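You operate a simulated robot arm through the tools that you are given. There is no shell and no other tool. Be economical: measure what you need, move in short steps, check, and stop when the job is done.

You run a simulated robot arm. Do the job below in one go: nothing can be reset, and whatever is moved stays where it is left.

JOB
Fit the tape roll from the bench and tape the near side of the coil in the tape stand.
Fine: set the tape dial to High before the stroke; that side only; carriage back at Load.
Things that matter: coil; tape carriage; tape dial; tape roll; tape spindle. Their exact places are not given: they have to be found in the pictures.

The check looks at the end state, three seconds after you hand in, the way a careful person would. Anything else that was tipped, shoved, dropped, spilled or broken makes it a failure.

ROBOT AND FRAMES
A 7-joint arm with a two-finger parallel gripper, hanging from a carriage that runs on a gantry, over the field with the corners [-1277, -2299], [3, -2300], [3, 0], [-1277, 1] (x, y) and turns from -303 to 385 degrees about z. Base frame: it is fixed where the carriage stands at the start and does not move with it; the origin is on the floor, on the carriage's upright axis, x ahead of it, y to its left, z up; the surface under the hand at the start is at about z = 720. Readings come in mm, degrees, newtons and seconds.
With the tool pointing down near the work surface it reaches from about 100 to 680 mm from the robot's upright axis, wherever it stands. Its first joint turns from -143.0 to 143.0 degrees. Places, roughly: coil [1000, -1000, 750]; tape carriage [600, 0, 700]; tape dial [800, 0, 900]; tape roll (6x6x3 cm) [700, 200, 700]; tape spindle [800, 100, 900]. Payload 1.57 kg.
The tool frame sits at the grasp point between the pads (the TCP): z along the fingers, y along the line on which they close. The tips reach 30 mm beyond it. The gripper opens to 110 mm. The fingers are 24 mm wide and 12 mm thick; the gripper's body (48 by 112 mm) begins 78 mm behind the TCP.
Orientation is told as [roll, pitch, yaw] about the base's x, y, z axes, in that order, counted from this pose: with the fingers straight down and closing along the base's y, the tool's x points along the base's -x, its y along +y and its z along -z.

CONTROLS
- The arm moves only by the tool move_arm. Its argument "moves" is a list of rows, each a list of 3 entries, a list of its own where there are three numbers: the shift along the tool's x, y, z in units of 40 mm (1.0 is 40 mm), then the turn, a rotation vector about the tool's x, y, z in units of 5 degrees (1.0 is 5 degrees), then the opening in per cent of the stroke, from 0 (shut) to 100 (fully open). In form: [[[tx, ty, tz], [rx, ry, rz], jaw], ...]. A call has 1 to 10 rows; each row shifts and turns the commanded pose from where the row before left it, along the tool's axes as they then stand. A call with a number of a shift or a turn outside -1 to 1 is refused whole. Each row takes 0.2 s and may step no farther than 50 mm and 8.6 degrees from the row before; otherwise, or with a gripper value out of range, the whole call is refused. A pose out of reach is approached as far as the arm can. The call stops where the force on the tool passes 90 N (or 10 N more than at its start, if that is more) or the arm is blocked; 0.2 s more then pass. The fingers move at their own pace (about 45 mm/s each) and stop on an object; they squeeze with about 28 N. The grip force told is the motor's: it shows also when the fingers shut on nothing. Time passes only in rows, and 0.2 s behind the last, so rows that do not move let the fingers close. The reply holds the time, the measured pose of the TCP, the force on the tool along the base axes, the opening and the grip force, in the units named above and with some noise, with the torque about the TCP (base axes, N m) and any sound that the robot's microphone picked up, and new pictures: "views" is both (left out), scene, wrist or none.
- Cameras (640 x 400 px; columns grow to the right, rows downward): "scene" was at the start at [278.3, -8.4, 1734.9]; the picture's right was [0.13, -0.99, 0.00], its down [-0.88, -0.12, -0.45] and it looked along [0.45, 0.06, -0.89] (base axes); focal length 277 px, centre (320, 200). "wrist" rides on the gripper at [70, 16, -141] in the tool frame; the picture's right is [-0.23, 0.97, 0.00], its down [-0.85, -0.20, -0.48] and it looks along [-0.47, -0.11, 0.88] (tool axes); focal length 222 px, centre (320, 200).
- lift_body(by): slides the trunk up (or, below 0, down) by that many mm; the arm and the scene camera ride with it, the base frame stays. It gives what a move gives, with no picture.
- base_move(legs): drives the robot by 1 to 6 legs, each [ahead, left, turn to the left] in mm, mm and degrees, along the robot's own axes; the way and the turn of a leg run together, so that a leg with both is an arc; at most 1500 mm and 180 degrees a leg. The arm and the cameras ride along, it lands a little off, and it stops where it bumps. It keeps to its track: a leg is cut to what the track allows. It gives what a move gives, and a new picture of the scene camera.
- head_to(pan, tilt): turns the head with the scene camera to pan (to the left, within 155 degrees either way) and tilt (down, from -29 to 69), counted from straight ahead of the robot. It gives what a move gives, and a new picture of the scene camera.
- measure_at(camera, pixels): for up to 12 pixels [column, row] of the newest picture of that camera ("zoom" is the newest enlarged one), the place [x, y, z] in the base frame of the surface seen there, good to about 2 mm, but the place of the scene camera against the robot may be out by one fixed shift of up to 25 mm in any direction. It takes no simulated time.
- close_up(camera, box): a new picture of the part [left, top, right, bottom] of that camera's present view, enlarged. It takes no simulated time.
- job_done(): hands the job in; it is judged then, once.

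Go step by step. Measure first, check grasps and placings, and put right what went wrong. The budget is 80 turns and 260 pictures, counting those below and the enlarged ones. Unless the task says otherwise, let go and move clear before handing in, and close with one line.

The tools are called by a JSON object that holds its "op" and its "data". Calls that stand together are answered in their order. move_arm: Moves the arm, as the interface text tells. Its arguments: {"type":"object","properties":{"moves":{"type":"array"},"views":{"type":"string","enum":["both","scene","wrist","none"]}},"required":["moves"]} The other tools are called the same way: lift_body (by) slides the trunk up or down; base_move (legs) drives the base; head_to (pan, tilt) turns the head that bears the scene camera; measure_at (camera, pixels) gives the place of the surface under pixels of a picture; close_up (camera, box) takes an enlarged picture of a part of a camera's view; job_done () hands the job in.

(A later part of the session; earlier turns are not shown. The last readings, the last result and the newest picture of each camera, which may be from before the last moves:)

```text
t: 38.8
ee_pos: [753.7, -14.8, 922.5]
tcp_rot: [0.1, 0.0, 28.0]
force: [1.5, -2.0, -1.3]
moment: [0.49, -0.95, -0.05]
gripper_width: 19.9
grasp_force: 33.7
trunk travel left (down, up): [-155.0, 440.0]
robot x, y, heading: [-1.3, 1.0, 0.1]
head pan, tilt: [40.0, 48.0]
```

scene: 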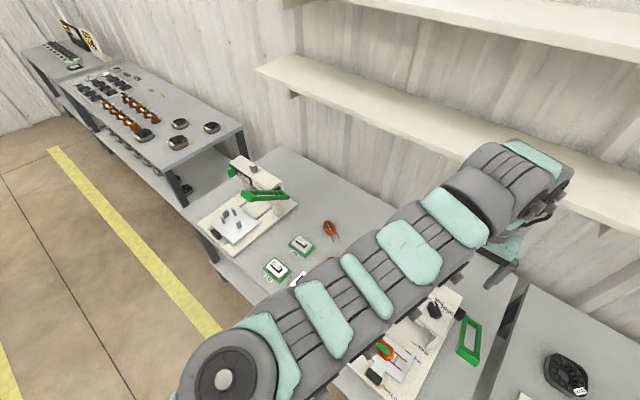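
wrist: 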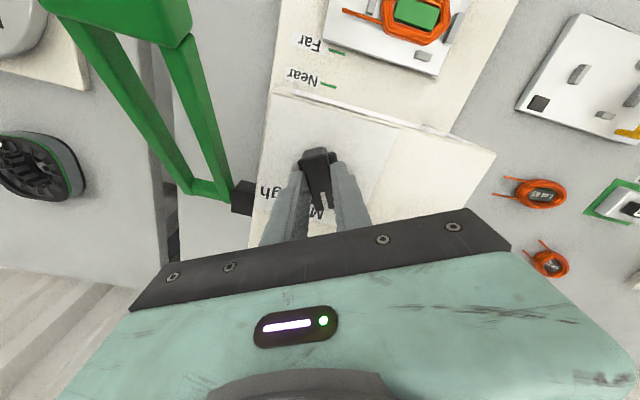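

The dial turns with the hand. Another 76° to go, until yaw is about -48.

{"op": "move_arm", "data": {"moves": [[[0, 0, 0], [0, 0, 1], 0], [[0, 0, 0], [0, 0, 1], 0], [[0, 0, 0], [0, 0, 1], 0], [[0, 0, 0], [0, 0, 1], 0], [[0, 0, 0], [0, 0, 1], 0], [[0, 0, 0], [0, 0, 1], 0], [[0, 0, 0], [0, 0, 1], 0], [[0, 0, 0], [0, 0, 1], 0], [[0, 0, 0], [0, 0, 0], 0]], "views": "none"}}

{"op": "move_arm", "data": {"moves": [[[0, 0, 0], [0, 0, 1], 0], [[0, 0, 0], [0, 0, 1], 0], [[0, 0, 0], [0, 0, 1], 0], [[0, 0, 0], [0, 0, 1], 0], [[0, 0, 0], [0, 0, 1], 0], [[0, 0, 0], [0, 0, 1], 0], [[0, 0, 0], [0, 0, 1], 0], [[0, 0, 0], [0, 0, 0], 0]], "views": "wrist"}}

{"op": "close_up", "data": {"camera": "wrist", "box": [220, 100, 420, 240]}}

```text
t: 40.8
ee_pos: [751.4, -14.8, 923.5]
tcp_rot: [0.0, 0.0, -12.1]
force: [-5.2, 2.8, 12.0]
moment: [0.02, 0.1, 0.01]
gripper_width: 19.9
grasp_force: 34.0
trunk travel left (down, up): [-155.0, 440.0]
robot x, y, heading: [-1.7, -0.5, 0.2]
head pan, tilt: [40.0, 48.0]
```

```text
t: 42.5
ee_pos: [752.2, -13.7, 922.7]
tcp_rot: [0.1, 0.0, -47.1]
force: [2.5, 8.5, 1.5]
moment: [-0.6, -0.72, -0.03]
gripper_width: 19.7
grasp_force: 34.5
trunk travel left (down, up): [-155.0, 440.0]
robot x, y, heading: [2.8, 0.5, 0.2]
head pan, tilt: [40.0, 48.0]
```

wrist: 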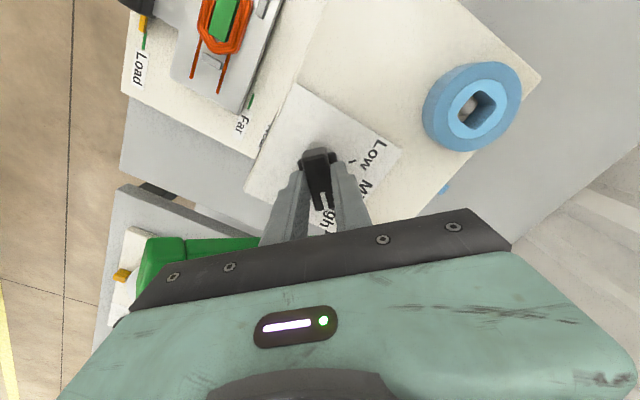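

```text
2.86 times, centred on (320, 170) of wrist
```

zoom: 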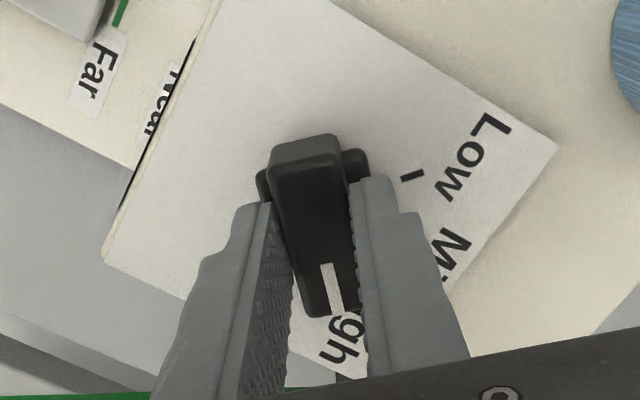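

{"op": "measure_at", "data": {"camera": "zoom", "pixels": [[404, 179], [420, 173]]}}

{"op": "move_arm", "data": {"moves": [[[0, 0, 0], [0, 0, 0], 50], [[0, 0, 0], [0, 0, 0], 50], [[0, 0, 0], [0, 0, 0], 50], [[0, 0, -1], [0, 0, 0], 50], [[0, 0, -1], [0, 0, 0], 50], [[0, 0, -0.8], [0, 0, 0], 50], [[0, 0, 0], [0, 0, 0], 50]], "views": "wrist"}}

{"op": "close_up", "data": {"camera": "wrist", "box": [240, 70, 400, 190]}}

```text
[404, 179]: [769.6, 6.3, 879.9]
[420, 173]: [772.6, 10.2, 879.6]
```

```text
t: 44.1
ee_pos: [750.2, -14.4, 1035.0]
tcp_rot: [0.0, 0.1, -47.0]
force: [-0.4, 0.5, -0.1]
moment: [0.0, -0.01, 0.0]
gripper_width: 55.0
grasp_force: 0.0
trunk travel left (down, up): [-155.0, 440.0]
robot x, y, heading: [-0.3, -3.1, 0.3]
head pan, tilt: [40.0, 48.0]
```

wrist: 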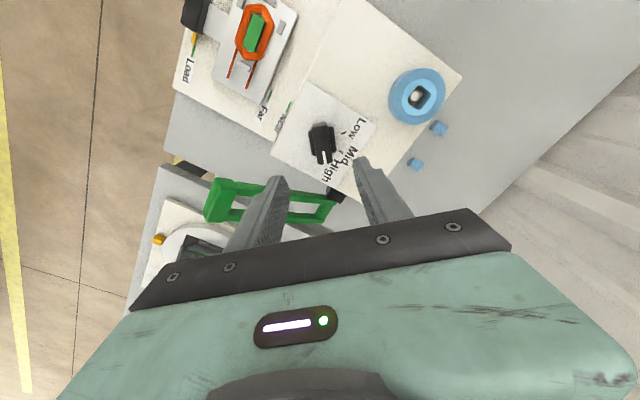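

```text
3.33 times, centred on (320, 130) of wrist
```

zoom: 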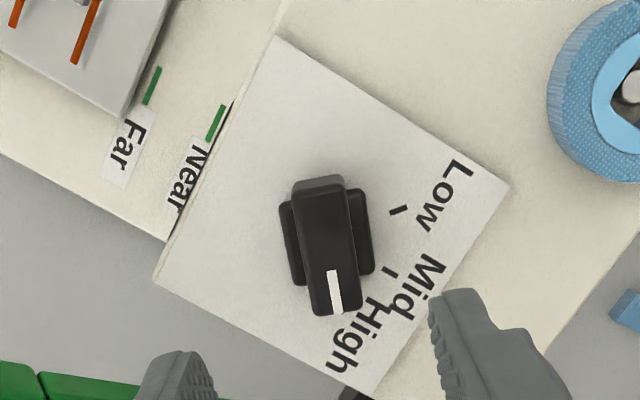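

{"op": "measure_at", "data": {"camera": "zoom", "pixels": [[297, 196], [341, 191], [317, 308], [358, 304], [335, 305], [331, 275], [391, 273], [399, 210]]}}

```text
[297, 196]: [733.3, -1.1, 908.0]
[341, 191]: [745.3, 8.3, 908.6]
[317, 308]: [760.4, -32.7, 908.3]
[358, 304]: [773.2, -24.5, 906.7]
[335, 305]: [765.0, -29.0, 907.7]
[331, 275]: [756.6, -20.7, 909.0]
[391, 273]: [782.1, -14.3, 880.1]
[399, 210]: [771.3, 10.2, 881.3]
```

The bar now points at -49.5°, on the High tick, so the dial is set. Next I'll turn the hand back and go to the carriage handle.

{"op": "move_arm", "data": {"moves": [[[0, 0, 0], [0, 0, -0.94], 60], [[0, 0, 0], [0, 0, -0.94], 60], [[0, 0, 0], [0, 0, -0.94], 60], [[0, 0, 0], [0, 0, -0.94], 60], [[0, 0, 0], [0, 0, -0.94], 60], [[0, 0, 0], [0, 0, -0.94], 60], [[0, 0, 0], [0, 0, -0.94], 60], [[0, 0, 0], [0, 0, -0.94], 60], [[0, 0, 0], [0, 0, -0.94], 60], [[0, 0, 0], [0, 0, -0.94], 60]], "views": "none"}}

{"op": "move_arm", "data": {"moves": [[[1, 0, 0], [0, 0, 0], 70], [[1, 0.2, 0], [0, 0, 0], 70], [[1, 0.2, 0], [0, 0, 0], 70], [[1, 0.2, 0], [0, 0, 0], 70], [[1, 0.2, 0], [0, 0, 0], 70], [[1, 0.2, 0], [0, 0, 0], 70], [[0.6, 0.1, 0], [0, 0, 0], 70], [[0, 0, 0], [0, 0, 0], 70]], "views": "wrist"}}

```text
t: 46.4
ee_pos: [750.8, -14.5, 1035.6]
tcp_rot: [0.0, 0.1, 0.1]
force: [0.7, 0.4, 0.4]
moment: [0.04, -0.03, -0.01]
gripper_width: 66.2
grasp_force: 0.0
trunk travel left (down, up): [-155.0, 440.0]
robot x, y, heading: [-1.1, 1.5, 0.2]
head pan, tilt: [40.0, 48.0]
```

```text
t: 48.1
ee_pos: [687.0, -9.2, 1020.4]
tcp_rot: [0.0, 0.1, -0.2]
force: [-0.3, 0.6, 0.0]
moment: [0.0, 0.0, 0.01]
gripper_width: 76.8
grasp_force: 0.1
out of reach, approached as far as the arm can: row 2, 3, 4, 5, 6, 7
trunk travel left (down, up): [-155.0, 440.0]
robot x, y, heading: [-0.6, 0.8, -0.1]
head pan, tilt: [40.0, 48.0]
```

wrist: 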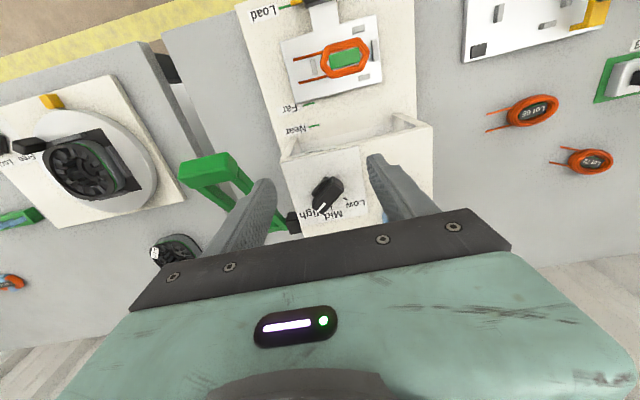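

The inner limit at this arm posture is about 690 mm. With the trunk back at its default height the arm reaches nearer, so I'll raise it and come down in front of the stand.

{"op": "lift_body", "data": {"by": 270}}

{"op": "move_arm", "data": {"moves": [[[0, 0, 1], [0, 0, 0], 70], [[0, 0, 1], [0, 0, 0], 70], [[0, 0, 1], [0, 0, 0], 70], [[0, 0, 1], [0, 0, 0], 70], [[0, 0, 1], [0, 0, 0], 70], [[0, 0, 1], [0, 0, 0], 70], [[0, 0, 1], [0, 0, 0], 70], [[1, 0, 0], [0, 0, 0], 70], [[1, 0, 0], [0, 0, 0], 70], [[0, 0, 0], [0, 0, 0], 70]], "views": "wrist"}}

```text
t: 50.9
ee_pos: [687.1, -8.9, 1290.4]
tcp_rot: [0.0, 0.2, -0.2]
force: [0.3, -0.5, 0.1]
moment: [0.03, -0.02, -0.01]
gripper_width: 76.8
grasp_force: 0.1
trunk travel left (down, up): [-425.0, 170.0]
robot x, y, heading: [4.6, 1.6, -0.1]
head pan, tilt: [40.0, 48.0]
```

```text
t: 53.1
ee_pos: [699.2, 7.1, 1243.8]
tcp_rot: [0.1, 0.3, -0.1]
force: [-0.1, 0.2, 0.4]
moment: [0.02, 0.02, 0.0]
gripper_width: 77.0
grasp_force: 0.0
out of reach, approached as far as the arm can: row 1, 2, 3, 4, 5, 6, 7, 8, 9
trunk travel left (down, up): [-425.0, 170.0]
robot x, y, heading: [-0.7, 1.7, 0.0]
head pan, tilt: [40.0, 48.0]
```

wrist: 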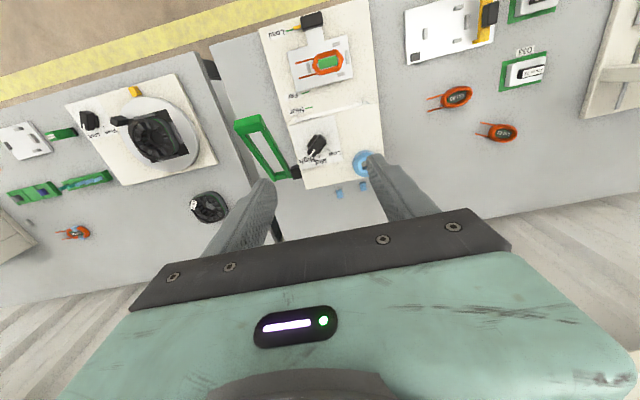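

{"op": "move_arm", "data": {"moves": [[[-1, 0, 0], [0, 0, 0], 70], [[-0.5, 0, 0], [0, 0, 0], 70], [[0, 0, 1], [0, 0, 0], 70], [[0, 0, 1], [0, 0, 0], 70], [[0, 0, 1], [0, 0, 0], 70], [[0, 0, 1], [0, 0, 0], 70], [[0, 0, 1], [0, 0, 0], 70], [[0.5, 0, 0.6], [0, 0, 0], 70], [[0.8, 0, 0], [0, 0, 0], 70], [[0.8, 0, 0], [0, 0, 0], 70]], "views": "none"}}

```text
t: 55.3
ee_pos: [682.5, -0.6, 1014.5]
tcp_rot: [-0.2, 0.1, -0.6]
force: [1.8, -4.5, 3.7]
moment: [0.48, 0.17, -0.01]
gripper_width: 77.2
grasp_force: 0.1
out of reach, approached as far as the arm can: row 10
trunk travel left (down, up): [-425.0, 170.0]
robot x, y, heading: [-2.0, -4.1, 0.2]
head pan, tilt: [40.0, 48.0]
```

{"op": "base_move", "data": {"legs": [[-170, 0, 0]]}}

{"op": "move_arm", "data": {"moves": [[[0, 0.3, 1], [0, 0, 0], 70], [[0, 0.3, 1], [0, 0, 0], 70], [[0, 0.2, 1], [0, 0, 0], 70], [[0.5, 0, 0], [0, 0, 0], 70], [[0.5, 0, 0], [0, 0, 0], 70], [[0, 0, 0], [0, 0, 0], 70]], "views": "wrist"}}

```text
t: 56.8
ee_pos: [512.7, 10.0, 1015.0]
tcp_rot: [0.1, 0.2, 0.0]
force: [-0.3, 0.8, -0.4]
moment: [0.03, 0.02, 0.01]
gripper_width: 76.8
grasp_force: 0.0
trunk travel left (down, up): [-425.0, 170.0]
robot x, y, heading: [-165.9, -2.0, 0.5]
head pan, tilt: [40.0, 48.0]
```

scene: 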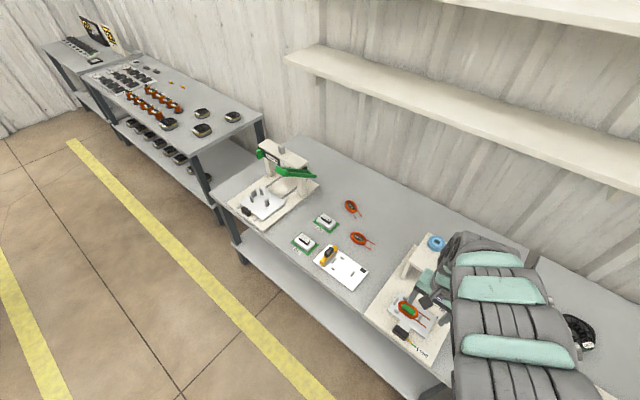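

```text
t: 58.2
ee_pos: [473.3, 41.9, 893.1]
tcp_rot: [0.0, 0.2, -0.1]
force: [0.1, -0.2, -0.3]
moment: [0.01, 0.05, -0.02]
gripper_width: 77.2
grasp_force: 0.1
trunk travel left (down, up): [-425.0, 170.0]
robot x, y, heading: [-170.5, -0.9, 0.4]
head pan, tilt: [40.0, 48.0]
```

wrist: 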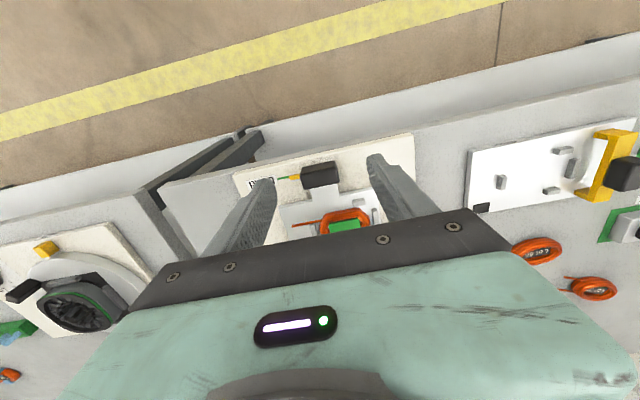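

It can fold nearer at this height. Measuring the carriage handle at (320,175).

{"op": "close_up", "data": {"camera": "wrist", "box": [230, 140, 400, 245]}}

{"op": "measure_at", "data": {"camera": "wrist", "pixels": [[303, 170], [334, 165], [306, 184], [337, 180], [320, 174], [293, 178], [282, 179], [320, 192]]}}

```text
3.76 times, centred on (315, 192) of wrist
```

zoom: 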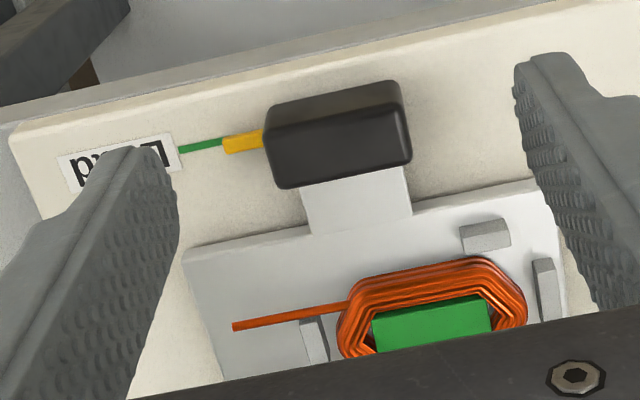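

```text
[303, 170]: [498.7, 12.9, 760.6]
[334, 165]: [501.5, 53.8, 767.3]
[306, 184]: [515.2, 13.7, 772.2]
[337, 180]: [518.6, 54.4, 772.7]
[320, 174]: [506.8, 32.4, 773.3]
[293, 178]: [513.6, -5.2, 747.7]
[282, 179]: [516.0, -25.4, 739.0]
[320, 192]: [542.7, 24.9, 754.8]
```

The handle spans y 11–57 and x 498–520, with its top at z 773. I'll tilt 20° so that the body clears the arch later, and descend around it.

{"op": "move_arm", "data": {"moves": [[[0, 0, 0], [0, -1, 0], 70], [[0, 0, 0], [0, -1, 0], 70], [[0, 0, 0], [0, -1, 0], 70], [[0, 0, 0], [0, -1, 0], 70], [[0.07, -0.066, 0.93], [0, 0, 0], 70], [[0.07, -0.066, 0.93], [0, 0, 0], 70], [[0.07, -0.066, 0.6], [0, 0, 0], 70], [[0, 0, 0], [0, 0, 0], 70]], "views": "wrist"}}

{"op": "close_up", "data": {"camera": "wrist", "box": [230, 100, 400, 225]}}

```text
t: 60.0
ee_pos: [538.4, 43.8, 787.2]
tcp_rot: [0.0, -19.9, -0.1]
force: [0.0, -0.2, 0.0]
moment: [-0.03, -0.02, 0.01]
gripper_width: 77.3
grasp_force: 0.1
out of reach, approached as far as the arm can: row 3, 4
trunk travel left (down, up): [-425.0, 170.0]
robot x, y, heading: [-166.3, -4.7, 0.1]
head pan, tilt: [40.0, 48.0]
```

wrist: 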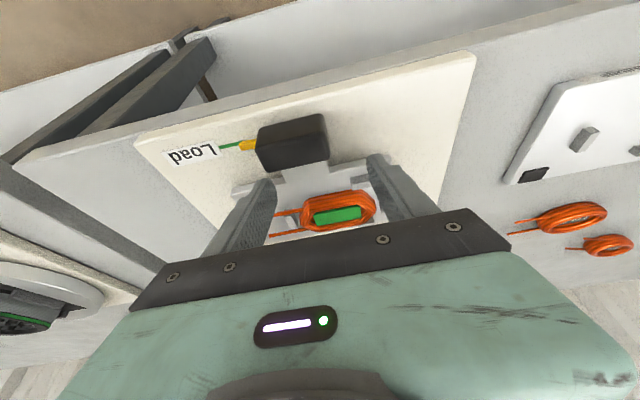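

```text
3.20 times, centred on (315, 162) of wrist
```

zoom: 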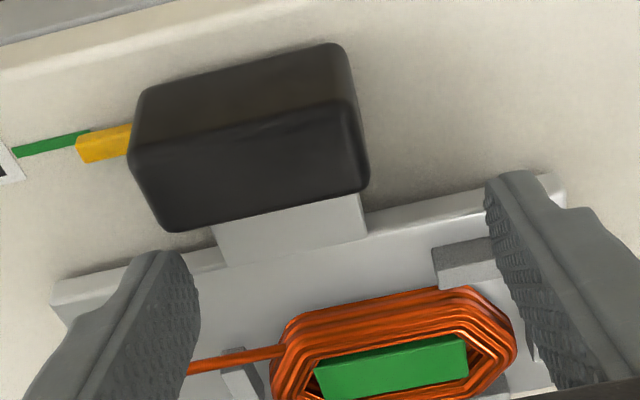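

The inner limit pushed the hand to x 538, still touching nothing. I'll raise it along the tool and back the base 70 mm.

{"op": "move_arm", "data": {"moves": [[[-0.1, 0, -0.8], [0, 0, 0], 70], [[0, 0, 0], [0, 0, 0], 70]], "views": "none"}}

{"op": "base_move", "data": {"legs": [[-70, 0, 0]]}}

```text
t: 60.6
ee_pos: [531.3, 41.9, 820.4]
tcp_rot: [0.0, -19.7, 0.1]
force: [0.8, -0.3, 0.7]
moment: [0.03, -0.03, 0.03]
gripper_width: 76.7
grasp_force: 0.1
trunk travel left (down, up): [-425.0, 170.0]
robot x, y, heading: [-170.0, 2.5, 0.4]
head pan, tilt: [40.0, 48.0]
```

```text
t: 61.6
ee_pos: [460.4, 44.2, 818.5]
tcp_rot: [0.1, -19.8, 0.0]
force: [-0.8, 0.2, -0.4]
moment: [0.0, -0.01, 0.0]
gripper_width: 77.0
grasp_force: 0.0
trunk travel left (down, up): [-425.0, 170.0]
robot x, y, heading: [-237.7, -1.6, 0.1]
head pan, tilt: [40.0, 48.0]
```

scene: 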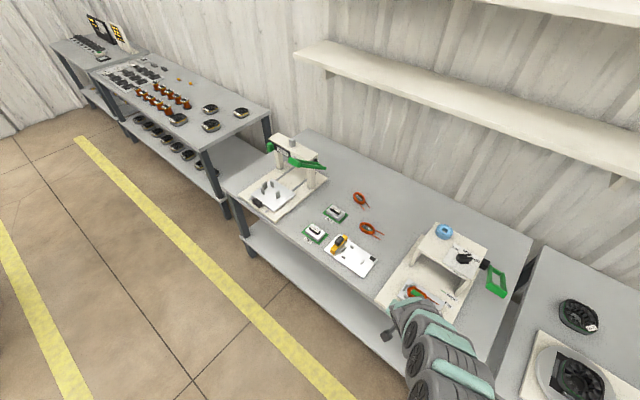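

{"op": "move_arm", "data": {"moves": [[[-0.5, -0.25, 0.18], [0, 0, 0], 70], [[-0.23, 0, 0.5], [0, 0, 0], 70], [[0, 0, 0.46], [0, 0, 0], 70], [[0, 0, 0], [0, 0, 0], 70]], "views": "wrist"}}

{"op": "close_up", "data": {"camera": "wrist", "box": [230, 100, 400, 225]}}

```text
t: 62.6
ee_pos: [503.2, 33.1, 788.0]
tcp_rot: [0.0, -19.8, 0.0]
force: [-0.5, -0.1, -0.2]
moment: [0.03, -0.03, -0.04]
gripper_width: 77.0
grasp_force: 0.0
trunk travel left (down, up): [-425.0, 170.0]
robot x, y, heading: [-238.4, -2.8, 0.3]
head pan, tilt: [40.0, 48.0]
```

wrist: 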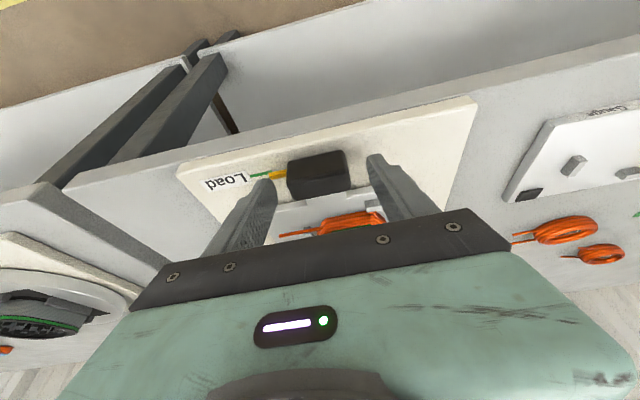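

```text
3.20 times, centred on (315, 162) of wrist
```

zoom: 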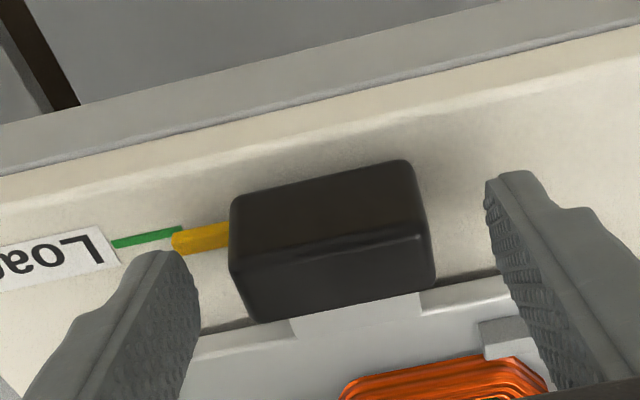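

{"op": "move_arm", "data": {"moves": [[[0, 0, 0.08], [0, 0, 0], 0], [[0, 0, 0], [0, 0, 0], 0], [[0, 0, 0], [0, 0, 0], 0], [[0, 0, 0], [0, 0, 0], 0], [[0, 0, 0], [0, 0, 0], 0]], "views": "wrist"}}

```text
t: 63.8
ee_pos: [503.3, 32.5, 783.7]
tcp_rot: [0.1, -19.7, 0.0]
force: [1.5, -1.8, -5.0]
moment: [-0.15, 0.41, -0.06]
gripper_width: 50.0
grasp_force: 44.9
trunk travel left (down, up): [-425.0, 170.0]
robot x, y, heading: [-237.2, -1.2, 0.3]
head pan, tilt: [40.0, 48.0]
```

wrist: 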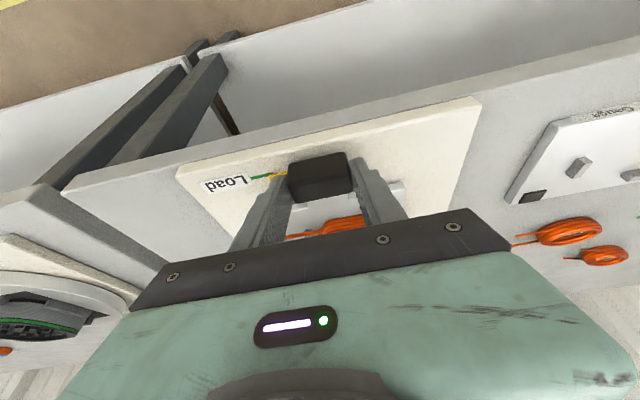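

The handle is gripped (50 mm). The arm's window is narrow here, so I'll push with the base: 120 mm first, then check.

{"op": "base_move", "data": {"legs": [[120, 0, 0]]}}

```text
t: 65.0
ee_pos: [623.6, 32.6, 783.4]
tcp_rot: [0.0, -19.7, 0.0]
force: [2.3, -4.9, -7.3]
moment: [-0.32, 0.23, -0.62]
gripper_width: 49.9
grasp_force: 44.7
trunk travel left (down, up): [-425.0, 170.0]
robot x, y, heading: [-119.2, -0.6, -0.0]
head pan, tilt: [40.0, 48.0]
```

scene: 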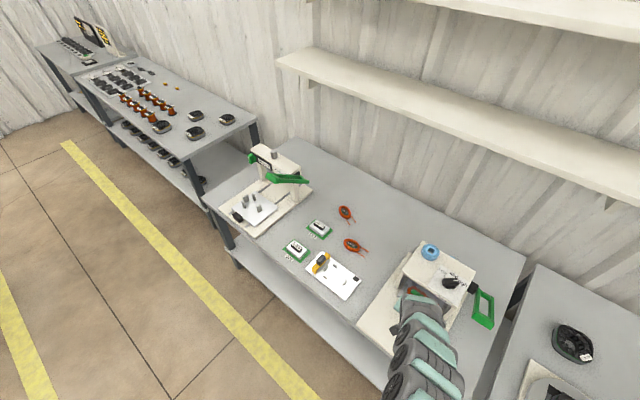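

Precise: it moved 120 mm with small forces. Now 55 mm more.

{"op": "base_move", "data": {"legs": [[55, 0, 0]]}}

{"op": "move_arm", "data": {"moves": [[[0, 0, 0], [0, 0, 0], 0]], "views": "wrist"}}

{"op": "close_up", "data": {"camera": "wrist", "box": [200, 100, 400, 225]}}

```text
t: 66.0
ee_pos: [678.7, 33.3, 781.7]
tcp_rot: [-0.1, -19.5, 0.0]
force: [2.3, -4.3, -10.8]
moment: [-0.43, 0.86, -0.17]
gripper_width: 50.1
grasp_force: 44.7
trunk travel left (down, up): [-425.0, 170.0]
robot x, y, heading: [-62.6, -2.4, 0.3]
head pan, tilt: [40.0, 48.0]
```

scene: 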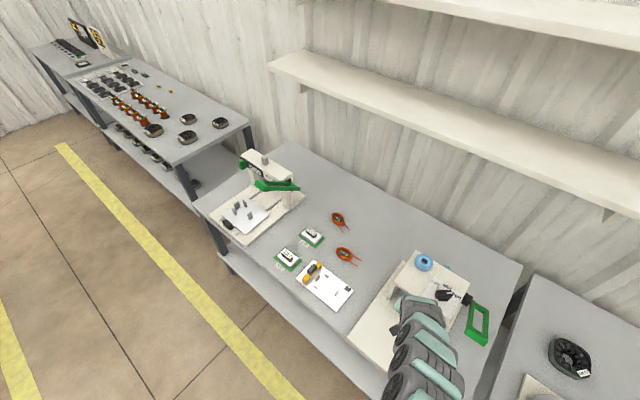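

```text
t: 66.4
ee_pos: [677.8, 32.1, 782.3]
tcp_rot: [0.0, -19.6, 0.0]
force: [2.3, -3.0, -10.7]
moment: [-0.15, -0.79, 0.19]
gripper_width: 50.1
grasp_force: 45.3
trunk travel left (down, up): [-425.0, 170.0]
robot x, y, heading: [-60.5, -0.2, 0.3]
head pan, tilt: [40.0, 48.0]
```

wrist: 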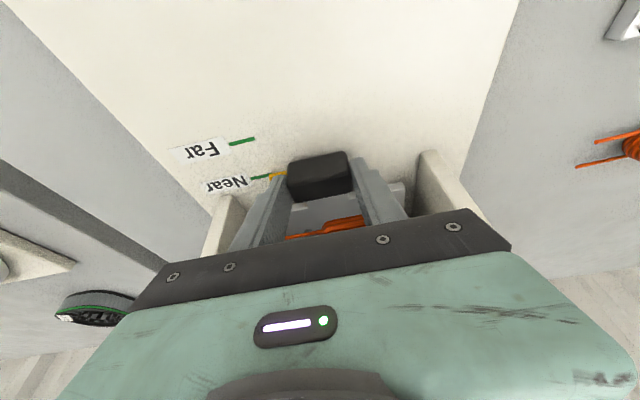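

```text
3.20 times, centred on (300, 162) of wrist
```

zoom: 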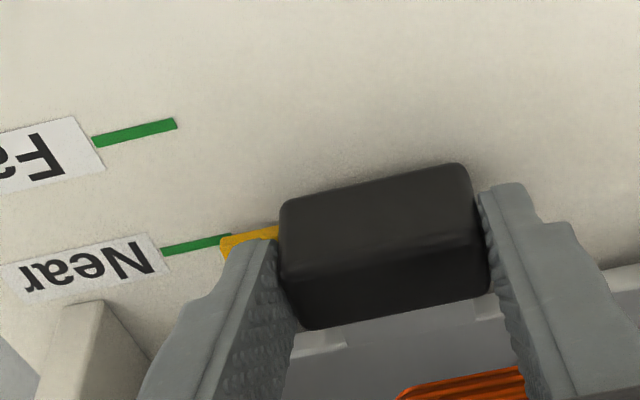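

{"op": "measure_at", "data": {"camera": "zoom", "pixels": [[235, 243], [255, 239], [170, 251], [200, 246], [225, 240], [228, 252]]}}

```text
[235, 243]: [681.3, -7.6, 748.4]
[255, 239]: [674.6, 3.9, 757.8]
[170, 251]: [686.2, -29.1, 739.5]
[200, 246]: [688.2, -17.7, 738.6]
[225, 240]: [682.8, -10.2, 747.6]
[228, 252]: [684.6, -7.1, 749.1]
```

The pointer centre is at about 684 and the Near mark at about 687, so I'll nudge +3 mm.

{"op": "move_arm", "data": {"moves": [[[-0.075, 0, 0.027], [0, 0, 0], 0], [[0, 0, 0], [0, 0, 0], 0]], "views": "wrist"}}

{"op": "close_up", "data": {"camera": "wrist", "box": [230, 150, 310, 200]}}

```text
t: 67.0
ee_pos: [679.3, 32.2, 781.7]
tcp_rot: [0.0, -19.6, -0.1]
force: [-16.6, -4.8, 18.5]
moment: [-0.09, 0.56, 0.12]
gripper_width: 49.9
grasp_force: 45.1
trunk travel left (down, up): [-425.0, 170.0]
robot x, y, heading: [-63.5, 1.0, 0.3]
head pan, tilt: [40.0, 48.0]
```

wrist: 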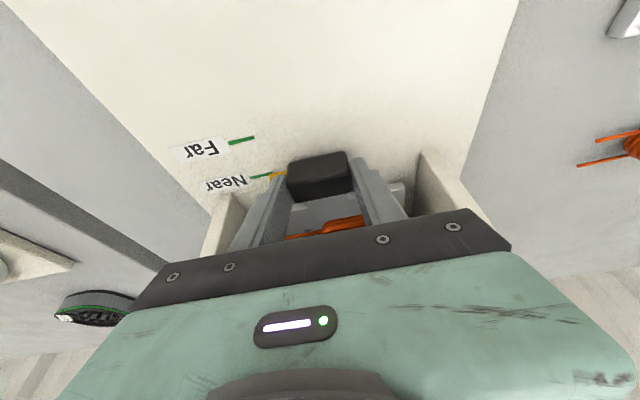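

```text
8.00 times, centred on (270, 175) of wrist
```

zoom: 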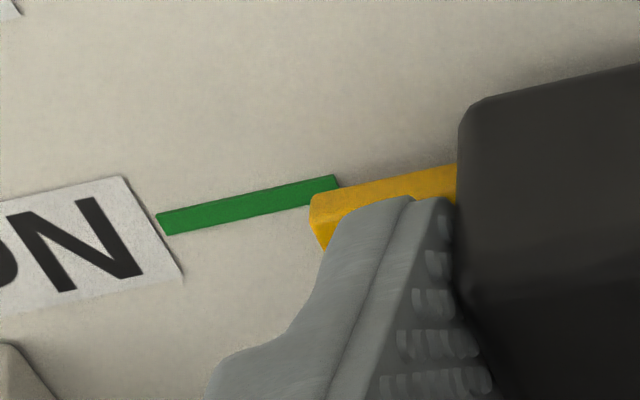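

{"op": "measure_at", "data": {"camera": "zoom", "pixels": [[318, 200], [318, 225], [330, 196], [350, 192], [350, 203], [325, 240], [165, 225], [250, 203], [300, 193]]}}

```text
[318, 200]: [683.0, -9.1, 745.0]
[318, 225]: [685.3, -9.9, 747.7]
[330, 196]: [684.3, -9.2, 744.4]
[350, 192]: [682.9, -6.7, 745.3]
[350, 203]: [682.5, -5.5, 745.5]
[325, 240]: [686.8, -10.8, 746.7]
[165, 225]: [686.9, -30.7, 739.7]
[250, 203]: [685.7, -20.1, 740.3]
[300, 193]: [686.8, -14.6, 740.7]
```

The pointer centre is at about 685 against the mark at about 686.5, and the 17 N reaction suggests a stop. I'll release and back out along the tool axis.

{"op": "move_arm", "data": {"moves": [[[0, 0, 0], [0, 0, 0], 62], [[0, 0, 0], [0, 0, 0], 62], [[0, 0, -0.5], [0, 0, 0], 62], [[0, 0, -1], [0, 0, 0], 62], [[0, 0, -1], [0, 0, 0], 62], [[0, 0, 0], [0, 0, 0], 62]], "views": "wrist"}}

{"op": "close_up", "data": {"camera": "wrist", "box": [200, 100, 400, 225]}}

```text
t: 68.4
ee_pos: [648.6, 32.4, 878.9]
tcp_rot: [0.0, -19.8, -0.1]
force: [-0.5, -0.4, -0.4]
moment: [0.03, 0.0, 0.0]
gripper_width: 68.6
grasp_force: 0.0
trunk travel left (down, up): [-425.0, 170.0]
robot x, y, heading: [-63.3, -4.1, 0.0]
head pan, tilt: [40.0, 48.0]
```

wrist: 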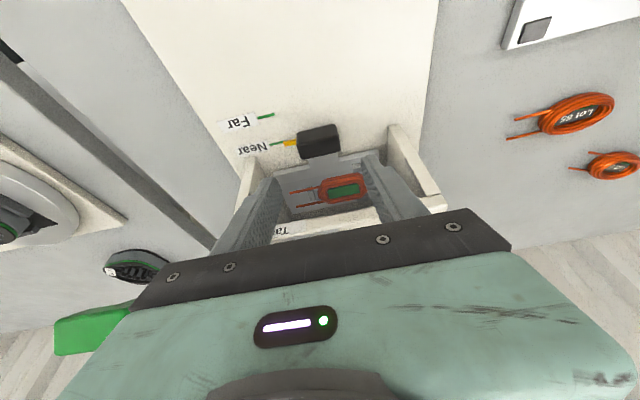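

```text
3.20 times, centred on (300, 162) of wrist
```

zoom: 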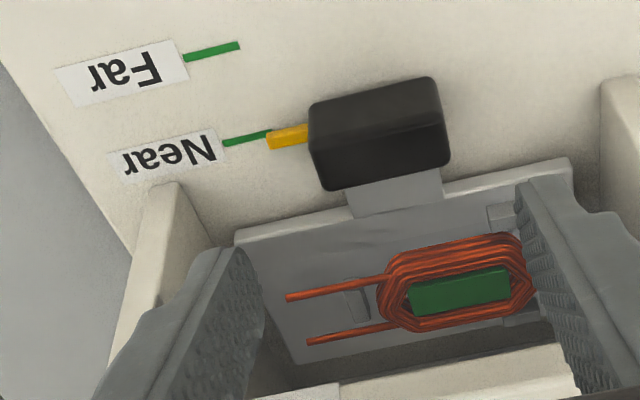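

The pointer sits on Near. Now to view the lever: I'll back off and go right.

{"op": "base_move", "data": {"legs": [[-110, 0, 0], [0, -170, 0]]}}

{"op": "lift_body", "data": {"by": 150}}

{"op": "move_arm", "data": {"moves": [[[0, 0, 0], [0, 0, 0], 30]], "views": "wrist"}}

```text
t: 70.6
ee_pos: [535.9, -134.7, 877.5]
tcp_rot: [-0.1, -19.8, -0.1]
force: [-0.7, 0.8, -0.6]
moment: [-0.04, 0.02, 0.03]
gripper_width: 67.9
grasp_force: 0.0
trunk travel left (down, up): [-425.0, 170.0]
robot x, y, heading: [-174.7, -167.4, 0.3]
head pan, tilt: [40.0, 48.0]
```

scene: 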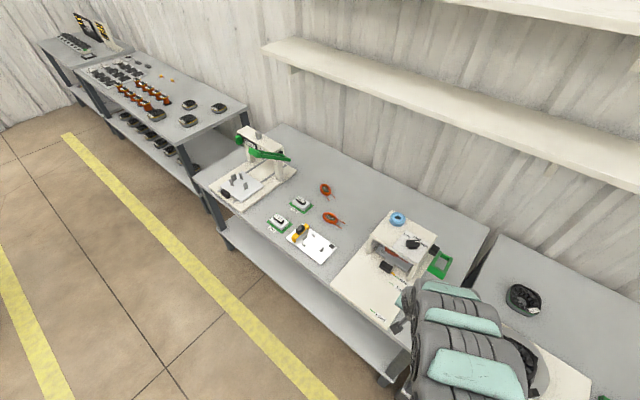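

```text
t: 72.4
ee_pos: [536.7, -135.3, 1028.1]
tcp_rot: [-0.1, -19.7, -0.2]
force: [-0.3, -0.6, -0.2]
moment: [0.0, 0.04, -0.01]
gripper_width: 68.1
grasp_force: 0.1
trunk travel left (down, up): [-575.0, 20.0]
robot x, y, heading: [-177.8, -168.6, 0.2]
head pan, tilt: [40.0, 48.0]
```

```text
t: 72.8
ee_pos: [536.4, -134.1, 1028.2]
tcp_rot: [-0.1, -19.7, -0.1]
force: [0.0, 0.2, 0.4]
moment: [0.0, -0.01, -0.03]
gripper_width: 33.9
grasp_force: 0.1
trunk travel left (down, up): [-575.0, 20.0]
robot x, y, heading: [-178.0, -166.6, 0.3]
head pan, tilt: [40.0, 48.0]
```

wrist: 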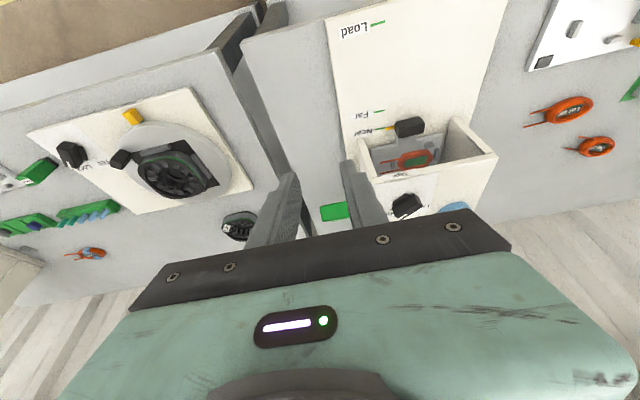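

{"op": "close_up", "data": {"camera": "wrist", "box": [290, 150, 410, 240]}}

{"op": "measure_at", "data": {"camera": "wrist", "pixels": [[323, 207], [345, 205], [325, 219], [347, 215], [333, 212]]}}

{"op": "close_up", "data": {"camera": "scene", "box": [350, 190, 470, 290]}}

```text
4.44 times, centred on (350, 195) of wrist
```

zoom: 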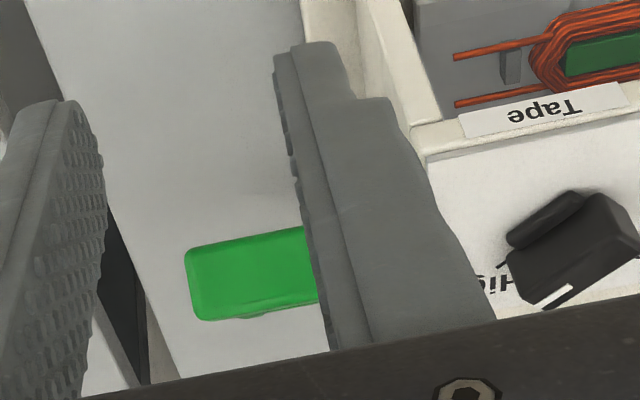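

```text
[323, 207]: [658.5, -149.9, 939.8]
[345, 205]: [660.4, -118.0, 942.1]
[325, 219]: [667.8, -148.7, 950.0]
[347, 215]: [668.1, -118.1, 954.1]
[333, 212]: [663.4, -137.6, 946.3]
```

```text
4.00 times, centred on (410, 240) of scene
```

zoom: 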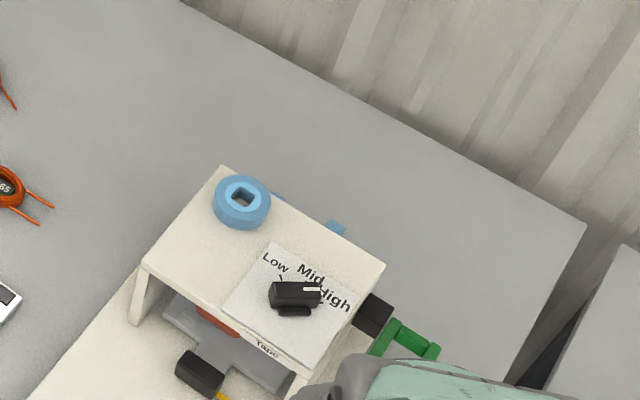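

The lever grip top is around (664,-135,948), with the pivot near (815,-,845). I'll level the hand, shut the fingers, and set up above it with a better trunk height and base position.

{"op": "move_arm", "data": {"moves": [[[0, 0, 0], [0, 1, 0], 0], [[0, 0, 0], [0, 1, 0], 0], [[0, 0, 0], [0, 1, 0], 0], [[0, 0, 0], [0, 1, 0], 0], [[0, 0, -1], [0, 0, 0], 0], [[0, 0, -1], [0, 0, 0], 0], [[0, 0, -1], [0, 0, 0], 0], [[0, 0, -1], [0, 0, 0], 0], [[0, 0, -1], [0, 0, 0], 0]], "views": "none"}}

{"op": "lift_body", "data": {"by": -180}}

```text
t: 74.8
ee_pos: [535.9, -132.9, 1228.0]
tcp_rot: [0.0, 0.5, 0.0]
force: [-0.8, 0.5, 0.9]
moment: [-0.06, -0.01, 0.0]
gripper_width: 0.0
grasp_force: 21.5
trunk travel left (down, up): [-575.0, 20.0]
robot x, y, heading: [-180.9, -168.5, 0.2]
head pan, tilt: [40.0, 48.0]
```

```text
t: 76.8
ee_pos: [537.5, -134.7, 1049.0]
tcp_rot: [-0.1, 0.3, -0.1]
force: [-0.5, 0.2, 0.0]
moment: [0.0, 0.02, 0.0]
gripper_width: 0.2
grasp_force: 21.5
trunk travel left (down, up): [-395.0, 200.0]
robot x, y, heading: [-177.1, -167.9, 0.0]
head pan, tilt: [40.0, 48.0]
```

{"op": "base_move", "data": {"legs": [[115, 0, 0]]}}

{"op": "lift_body", "data": {"by": -40}}

{"op": "move_arm", "data": {"moves": [[[0, 0, 0], [0, 0, 0], 0]], "views": "wrist"}}

{"op": "close_up", "data": {"camera": "wrist", "box": [200, 80, 440, 240]}}

```text
t: 78.0
ee_pos: [649.8, -132.2, 1047.5]
tcp_rot: [-0.1, 0.3, -0.2]
force: [0.3, 1.0, -0.7]
moment: [-0.01, -0.05, 0.0]
gripper_width: 0.0
grasp_force: 21.0
trunk travel left (down, up): [-395.0, 200.0]
robot x, y, heading: [-62.7, -168.0, 0.3]
head pan, tilt: [40.0, 48.0]
```

scene: 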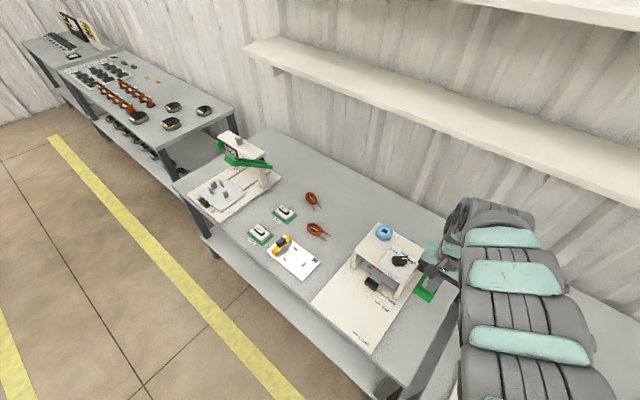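

```text
t: 78.8
ee_pos: [649.7, -133.3, 1007.7]
tcp_rot: [0.0, 0.3, -0.1]
force: [-0.4, 0.5, -0.1]
moment: [0.01, -0.01, 0.06]
gripper_width: 0.0
grasp_force: 21.2
trunk travel left (down, up): [-355.0, 240.0]
robot x, y, heading: [-63.9, -167.0, 0.3]
head pan, tilt: [40.0, 48.0]
```

```text
t: 79.2
ee_pos: [649.5, -134.0, 1008.7]
tcp_rot: [0.0, 0.3, -0.2]
force: [0.1, 0.3, -0.3]
moment: [0.01, 0.0, -0.03]
gripper_width: 0.0
grasp_force: 20.9
trunk travel left (down, up): [-355.0, 240.0]
robot x, y, heading: [-61.9, -167.0, 0.4]
head pan, tilt: [40.0, 48.0]
```

wrist: 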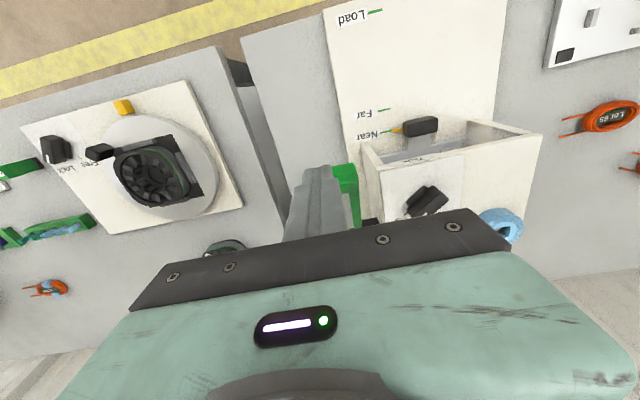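

```text
2.50 times, centred on (320, 160) of wrist
```

zoom: 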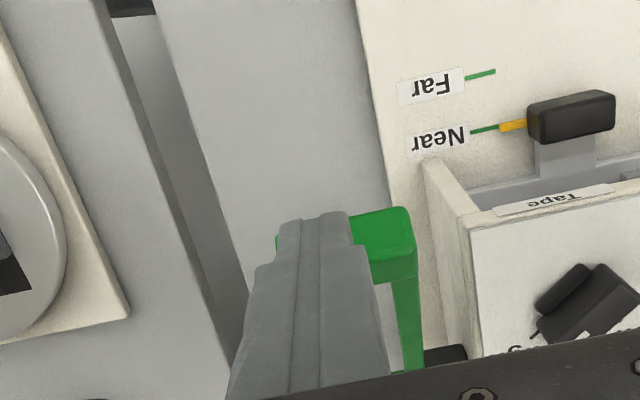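

{"op": "measure_at", "data": {"camera": "zoom", "pixels": [[402, 210], [412, 248], [372, 245], [408, 275], [400, 235], [365, 215], [405, 330], [410, 366], [279, 240], [398, 366]]}}

```text
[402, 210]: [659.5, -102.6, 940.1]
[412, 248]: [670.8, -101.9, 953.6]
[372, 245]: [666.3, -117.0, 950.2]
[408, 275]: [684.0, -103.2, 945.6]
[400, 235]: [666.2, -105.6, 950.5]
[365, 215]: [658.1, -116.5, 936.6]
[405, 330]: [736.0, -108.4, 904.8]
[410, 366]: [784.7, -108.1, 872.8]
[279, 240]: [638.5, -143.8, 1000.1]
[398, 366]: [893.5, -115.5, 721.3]
```

The grip spans y -100 to -153, with its top edge at (671,954). I'll press it with shut fingertips along the lever's arc.

{"op": "move_arm", "data": {"moves": [[[-0.66, 0.17, 0], [0, 0, 0], 0], [[0, 0, 0.54], [0, 0, 0], 0], [[0.17, 0, 0.5], [0, 0, 0], 0], [[0.16, 0, 0.35], [0, 0, 0], 0], [[0.16, 0, 0.35], [0, 0, 0], 0]], "views": "wrist"}}

{"op": "close_up", "data": {"camera": "wrist", "box": [200, 80, 440, 240]}}

```text
t: 80.4
ee_pos: [656.5, -125.2, 938.0]
tcp_rot: [-0.1, 0.3, 0.0]
force: [-0.1, -0.3, 0.4]
moment: [0.0, -0.01, -0.01]
gripper_width: 0.0
grasp_force: 20.7
trunk travel left (down, up): [-355.0, 240.0]
robot x, y, heading: [-63.9, -167.1, 0.3]
head pan, tilt: [40.0, 48.0]
```

wrist: 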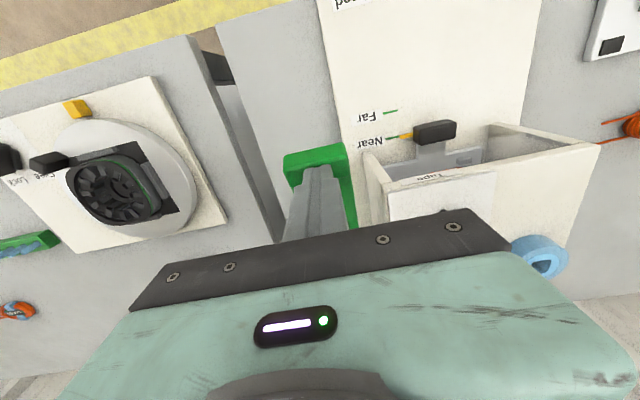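

```text
2.50 times, centred on (320, 160) of wrist
```

zoom: 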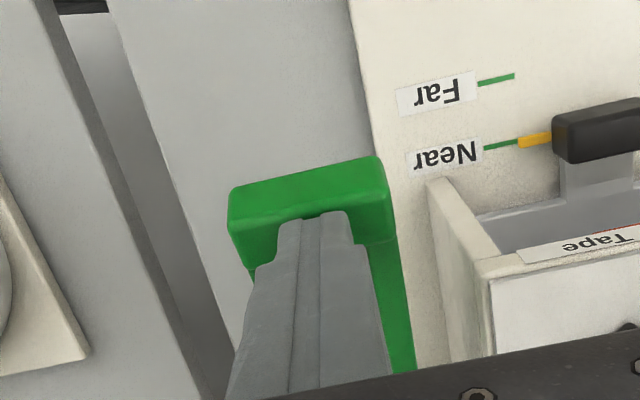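

{"op": "measure_at", "data": {"camera": "zoom", "pixels": [[240, 190], [375, 165], [385, 205], [245, 230], [385, 230], [300, 195], [400, 340], [305, 218]]}}

```text
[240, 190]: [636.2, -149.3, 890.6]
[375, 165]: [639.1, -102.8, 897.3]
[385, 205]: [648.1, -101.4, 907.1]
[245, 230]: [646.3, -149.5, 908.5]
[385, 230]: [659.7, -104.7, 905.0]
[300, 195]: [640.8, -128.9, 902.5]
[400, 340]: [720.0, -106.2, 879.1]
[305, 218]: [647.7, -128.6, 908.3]
```

The lever follows easily, with the corner now at (648,908). I'll continue the stroke.

{"op": "move_arm", "data": {"moves": [[[0.11, 0, 0.36], [0, 0, 0], 0], [[0.1, 0, 0.36], [0, 0, 0], 0], [[0.05, 0, 0.38], [0, 0, 0], 0], [[0.02, 0, 0.39], [0, 0, 0], 0]], "views": "wrist"}}

{"op": "close_up", "data": {"camera": "wrist", "box": [200, 80, 440, 240]}}

```text
t: 81.4
ee_pos: [644.5, -125.8, 878.7]
tcp_rot: [0.0, 0.4, -0.1]
force: [-1.4, 1.6, 3.6]
moment: [0.12, 0.22, 0.04]
gripper_width: 0.0
grasp_force: 21.1
trunk travel left (down, up): [-355.0, 240.0]
robot x, y, heading: [-62.1, -164.9, 0.2]
head pan, tilt: [40.0, 48.0]
```

wrist: 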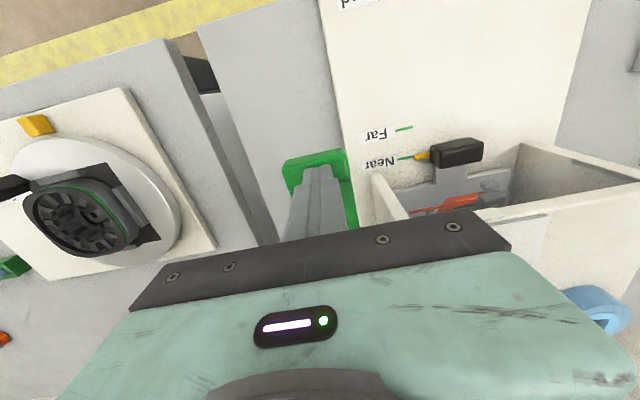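

```text
2.50 times, centred on (320, 160) of wrist
```

zoom: 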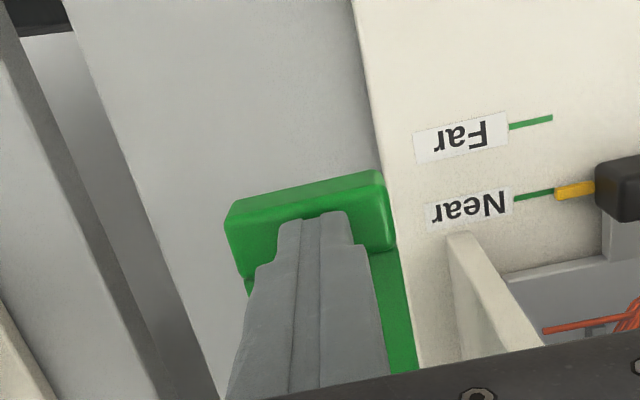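

{"op": "move_arm", "data": {"moves": [[[0, 0, 0.38], [0, 0, 0], 0], [[-0.05, 0, 0.38], [0, 0, 0], 0]], "views": "none"}}

{"op": "move_arm", "data": {"moves": [[[-0.08, 0, 0.25], [0, 0, 0], 0], [[-0.06, 0, 0.2], [0, 0, 0], 0]], "views": "wrist"}}

{"op": "close_up", "data": {"camera": "wrist", "box": [200, 80, 440, 240]}}

```text
t: 82.0
ee_pos: [646.4, -126.1, 847.3]
tcp_rot: [0.0, 0.4, 0.0]
force: [-0.6, 0.4, 1.4]
moment: [-0.02, 0.02, 0.02]
gripper_width: 0.0
grasp_force: 21.2
trunk travel left (down, up): [-355.0, 240.0]
robot x, y, heading: [-63.3, -167.7, 0.2]
head pan, tilt: [40.0, 48.0]
```

```text
t: 82.5
ee_pos: [650.0, -126.0, 842.1]
tcp_rot: [-0.1, 0.5, 0.0]
force: [-21.2, -1.0, 48.3]
moment: [0.08, 0.43, 0.14]
gripper_width: 0.1
grasp_force: 21.6
trunk travel left (down, up): [-355.0, 240.0]
robot x, y, heading: [-64.7, -171.9, 0.3]
head pan, tilt: [40.0, 48.0]
stopped in row 2: the force on the tool passed its limit at 109 N (the readings are from after the stop); the commanded pose is now the measured one
```

wrist: 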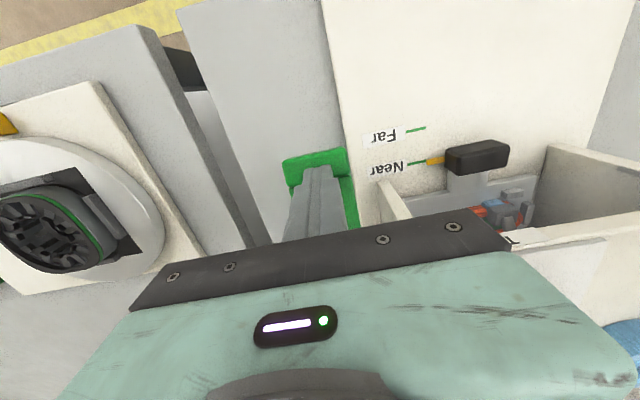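

```text
2.50 times, centred on (320, 160) of wrist
```

zoom: 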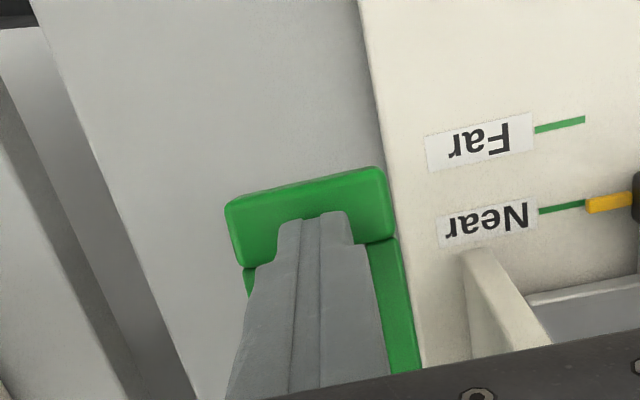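

The stop is reached, and blue tape seems to show on the coil around (497,215). I'll lift and see whether the lever returns.

{"op": "move_arm", "data": {"moves": [[[0, 0, -0.4], [0, 0, 0], 0], [[0, 0, -1], [0, 0, 0], 0], [[0, 0, -1], [0, 0, 0], 0], [[0.4, 0, -1], [0, 0, 0], 0], [[0, 0, 0], [0, 0, 0], 0]], "views": "wrist"}}

{"op": "close_up", "data": {"camera": "wrist", "box": [280, 60, 560, 240]}}

```text
t: 83.7
ee_pos: [637.1, -124.7, 977.2]
tcp_rot: [0.0, 0.4, 0.0]
force: [0.4, -0.2, 0.6]
moment: [-0.05, 0.09, -0.03]
gripper_width: 0.3
grasp_force: 21.3
trunk travel left (down, up): [-355.0, 240.0]
robot x, y, heading: [-62.3, -166.0, 0.2]
head pan, tilt: [40.0, 48.0]
```

wrist: 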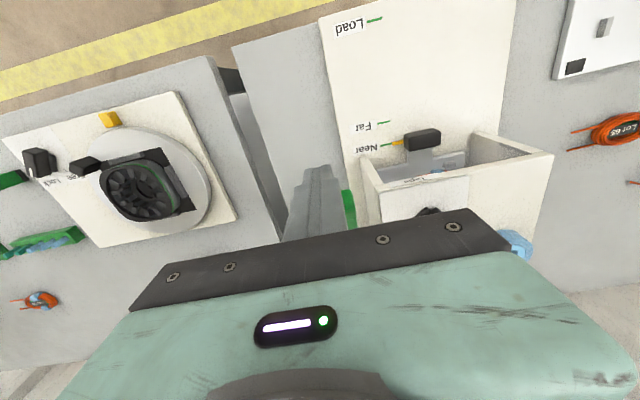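

```text
2.22 times, centred on (420, 150) of wrist
```

zoom: 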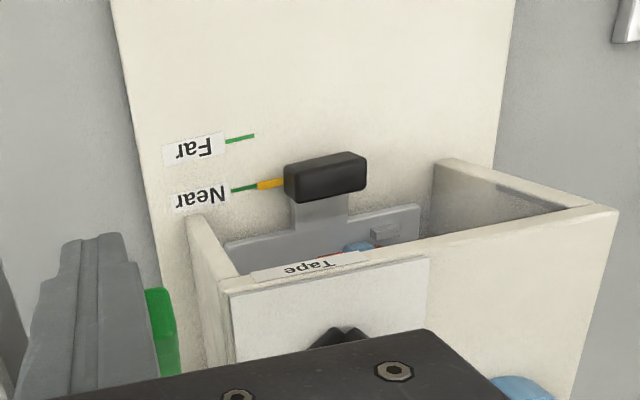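

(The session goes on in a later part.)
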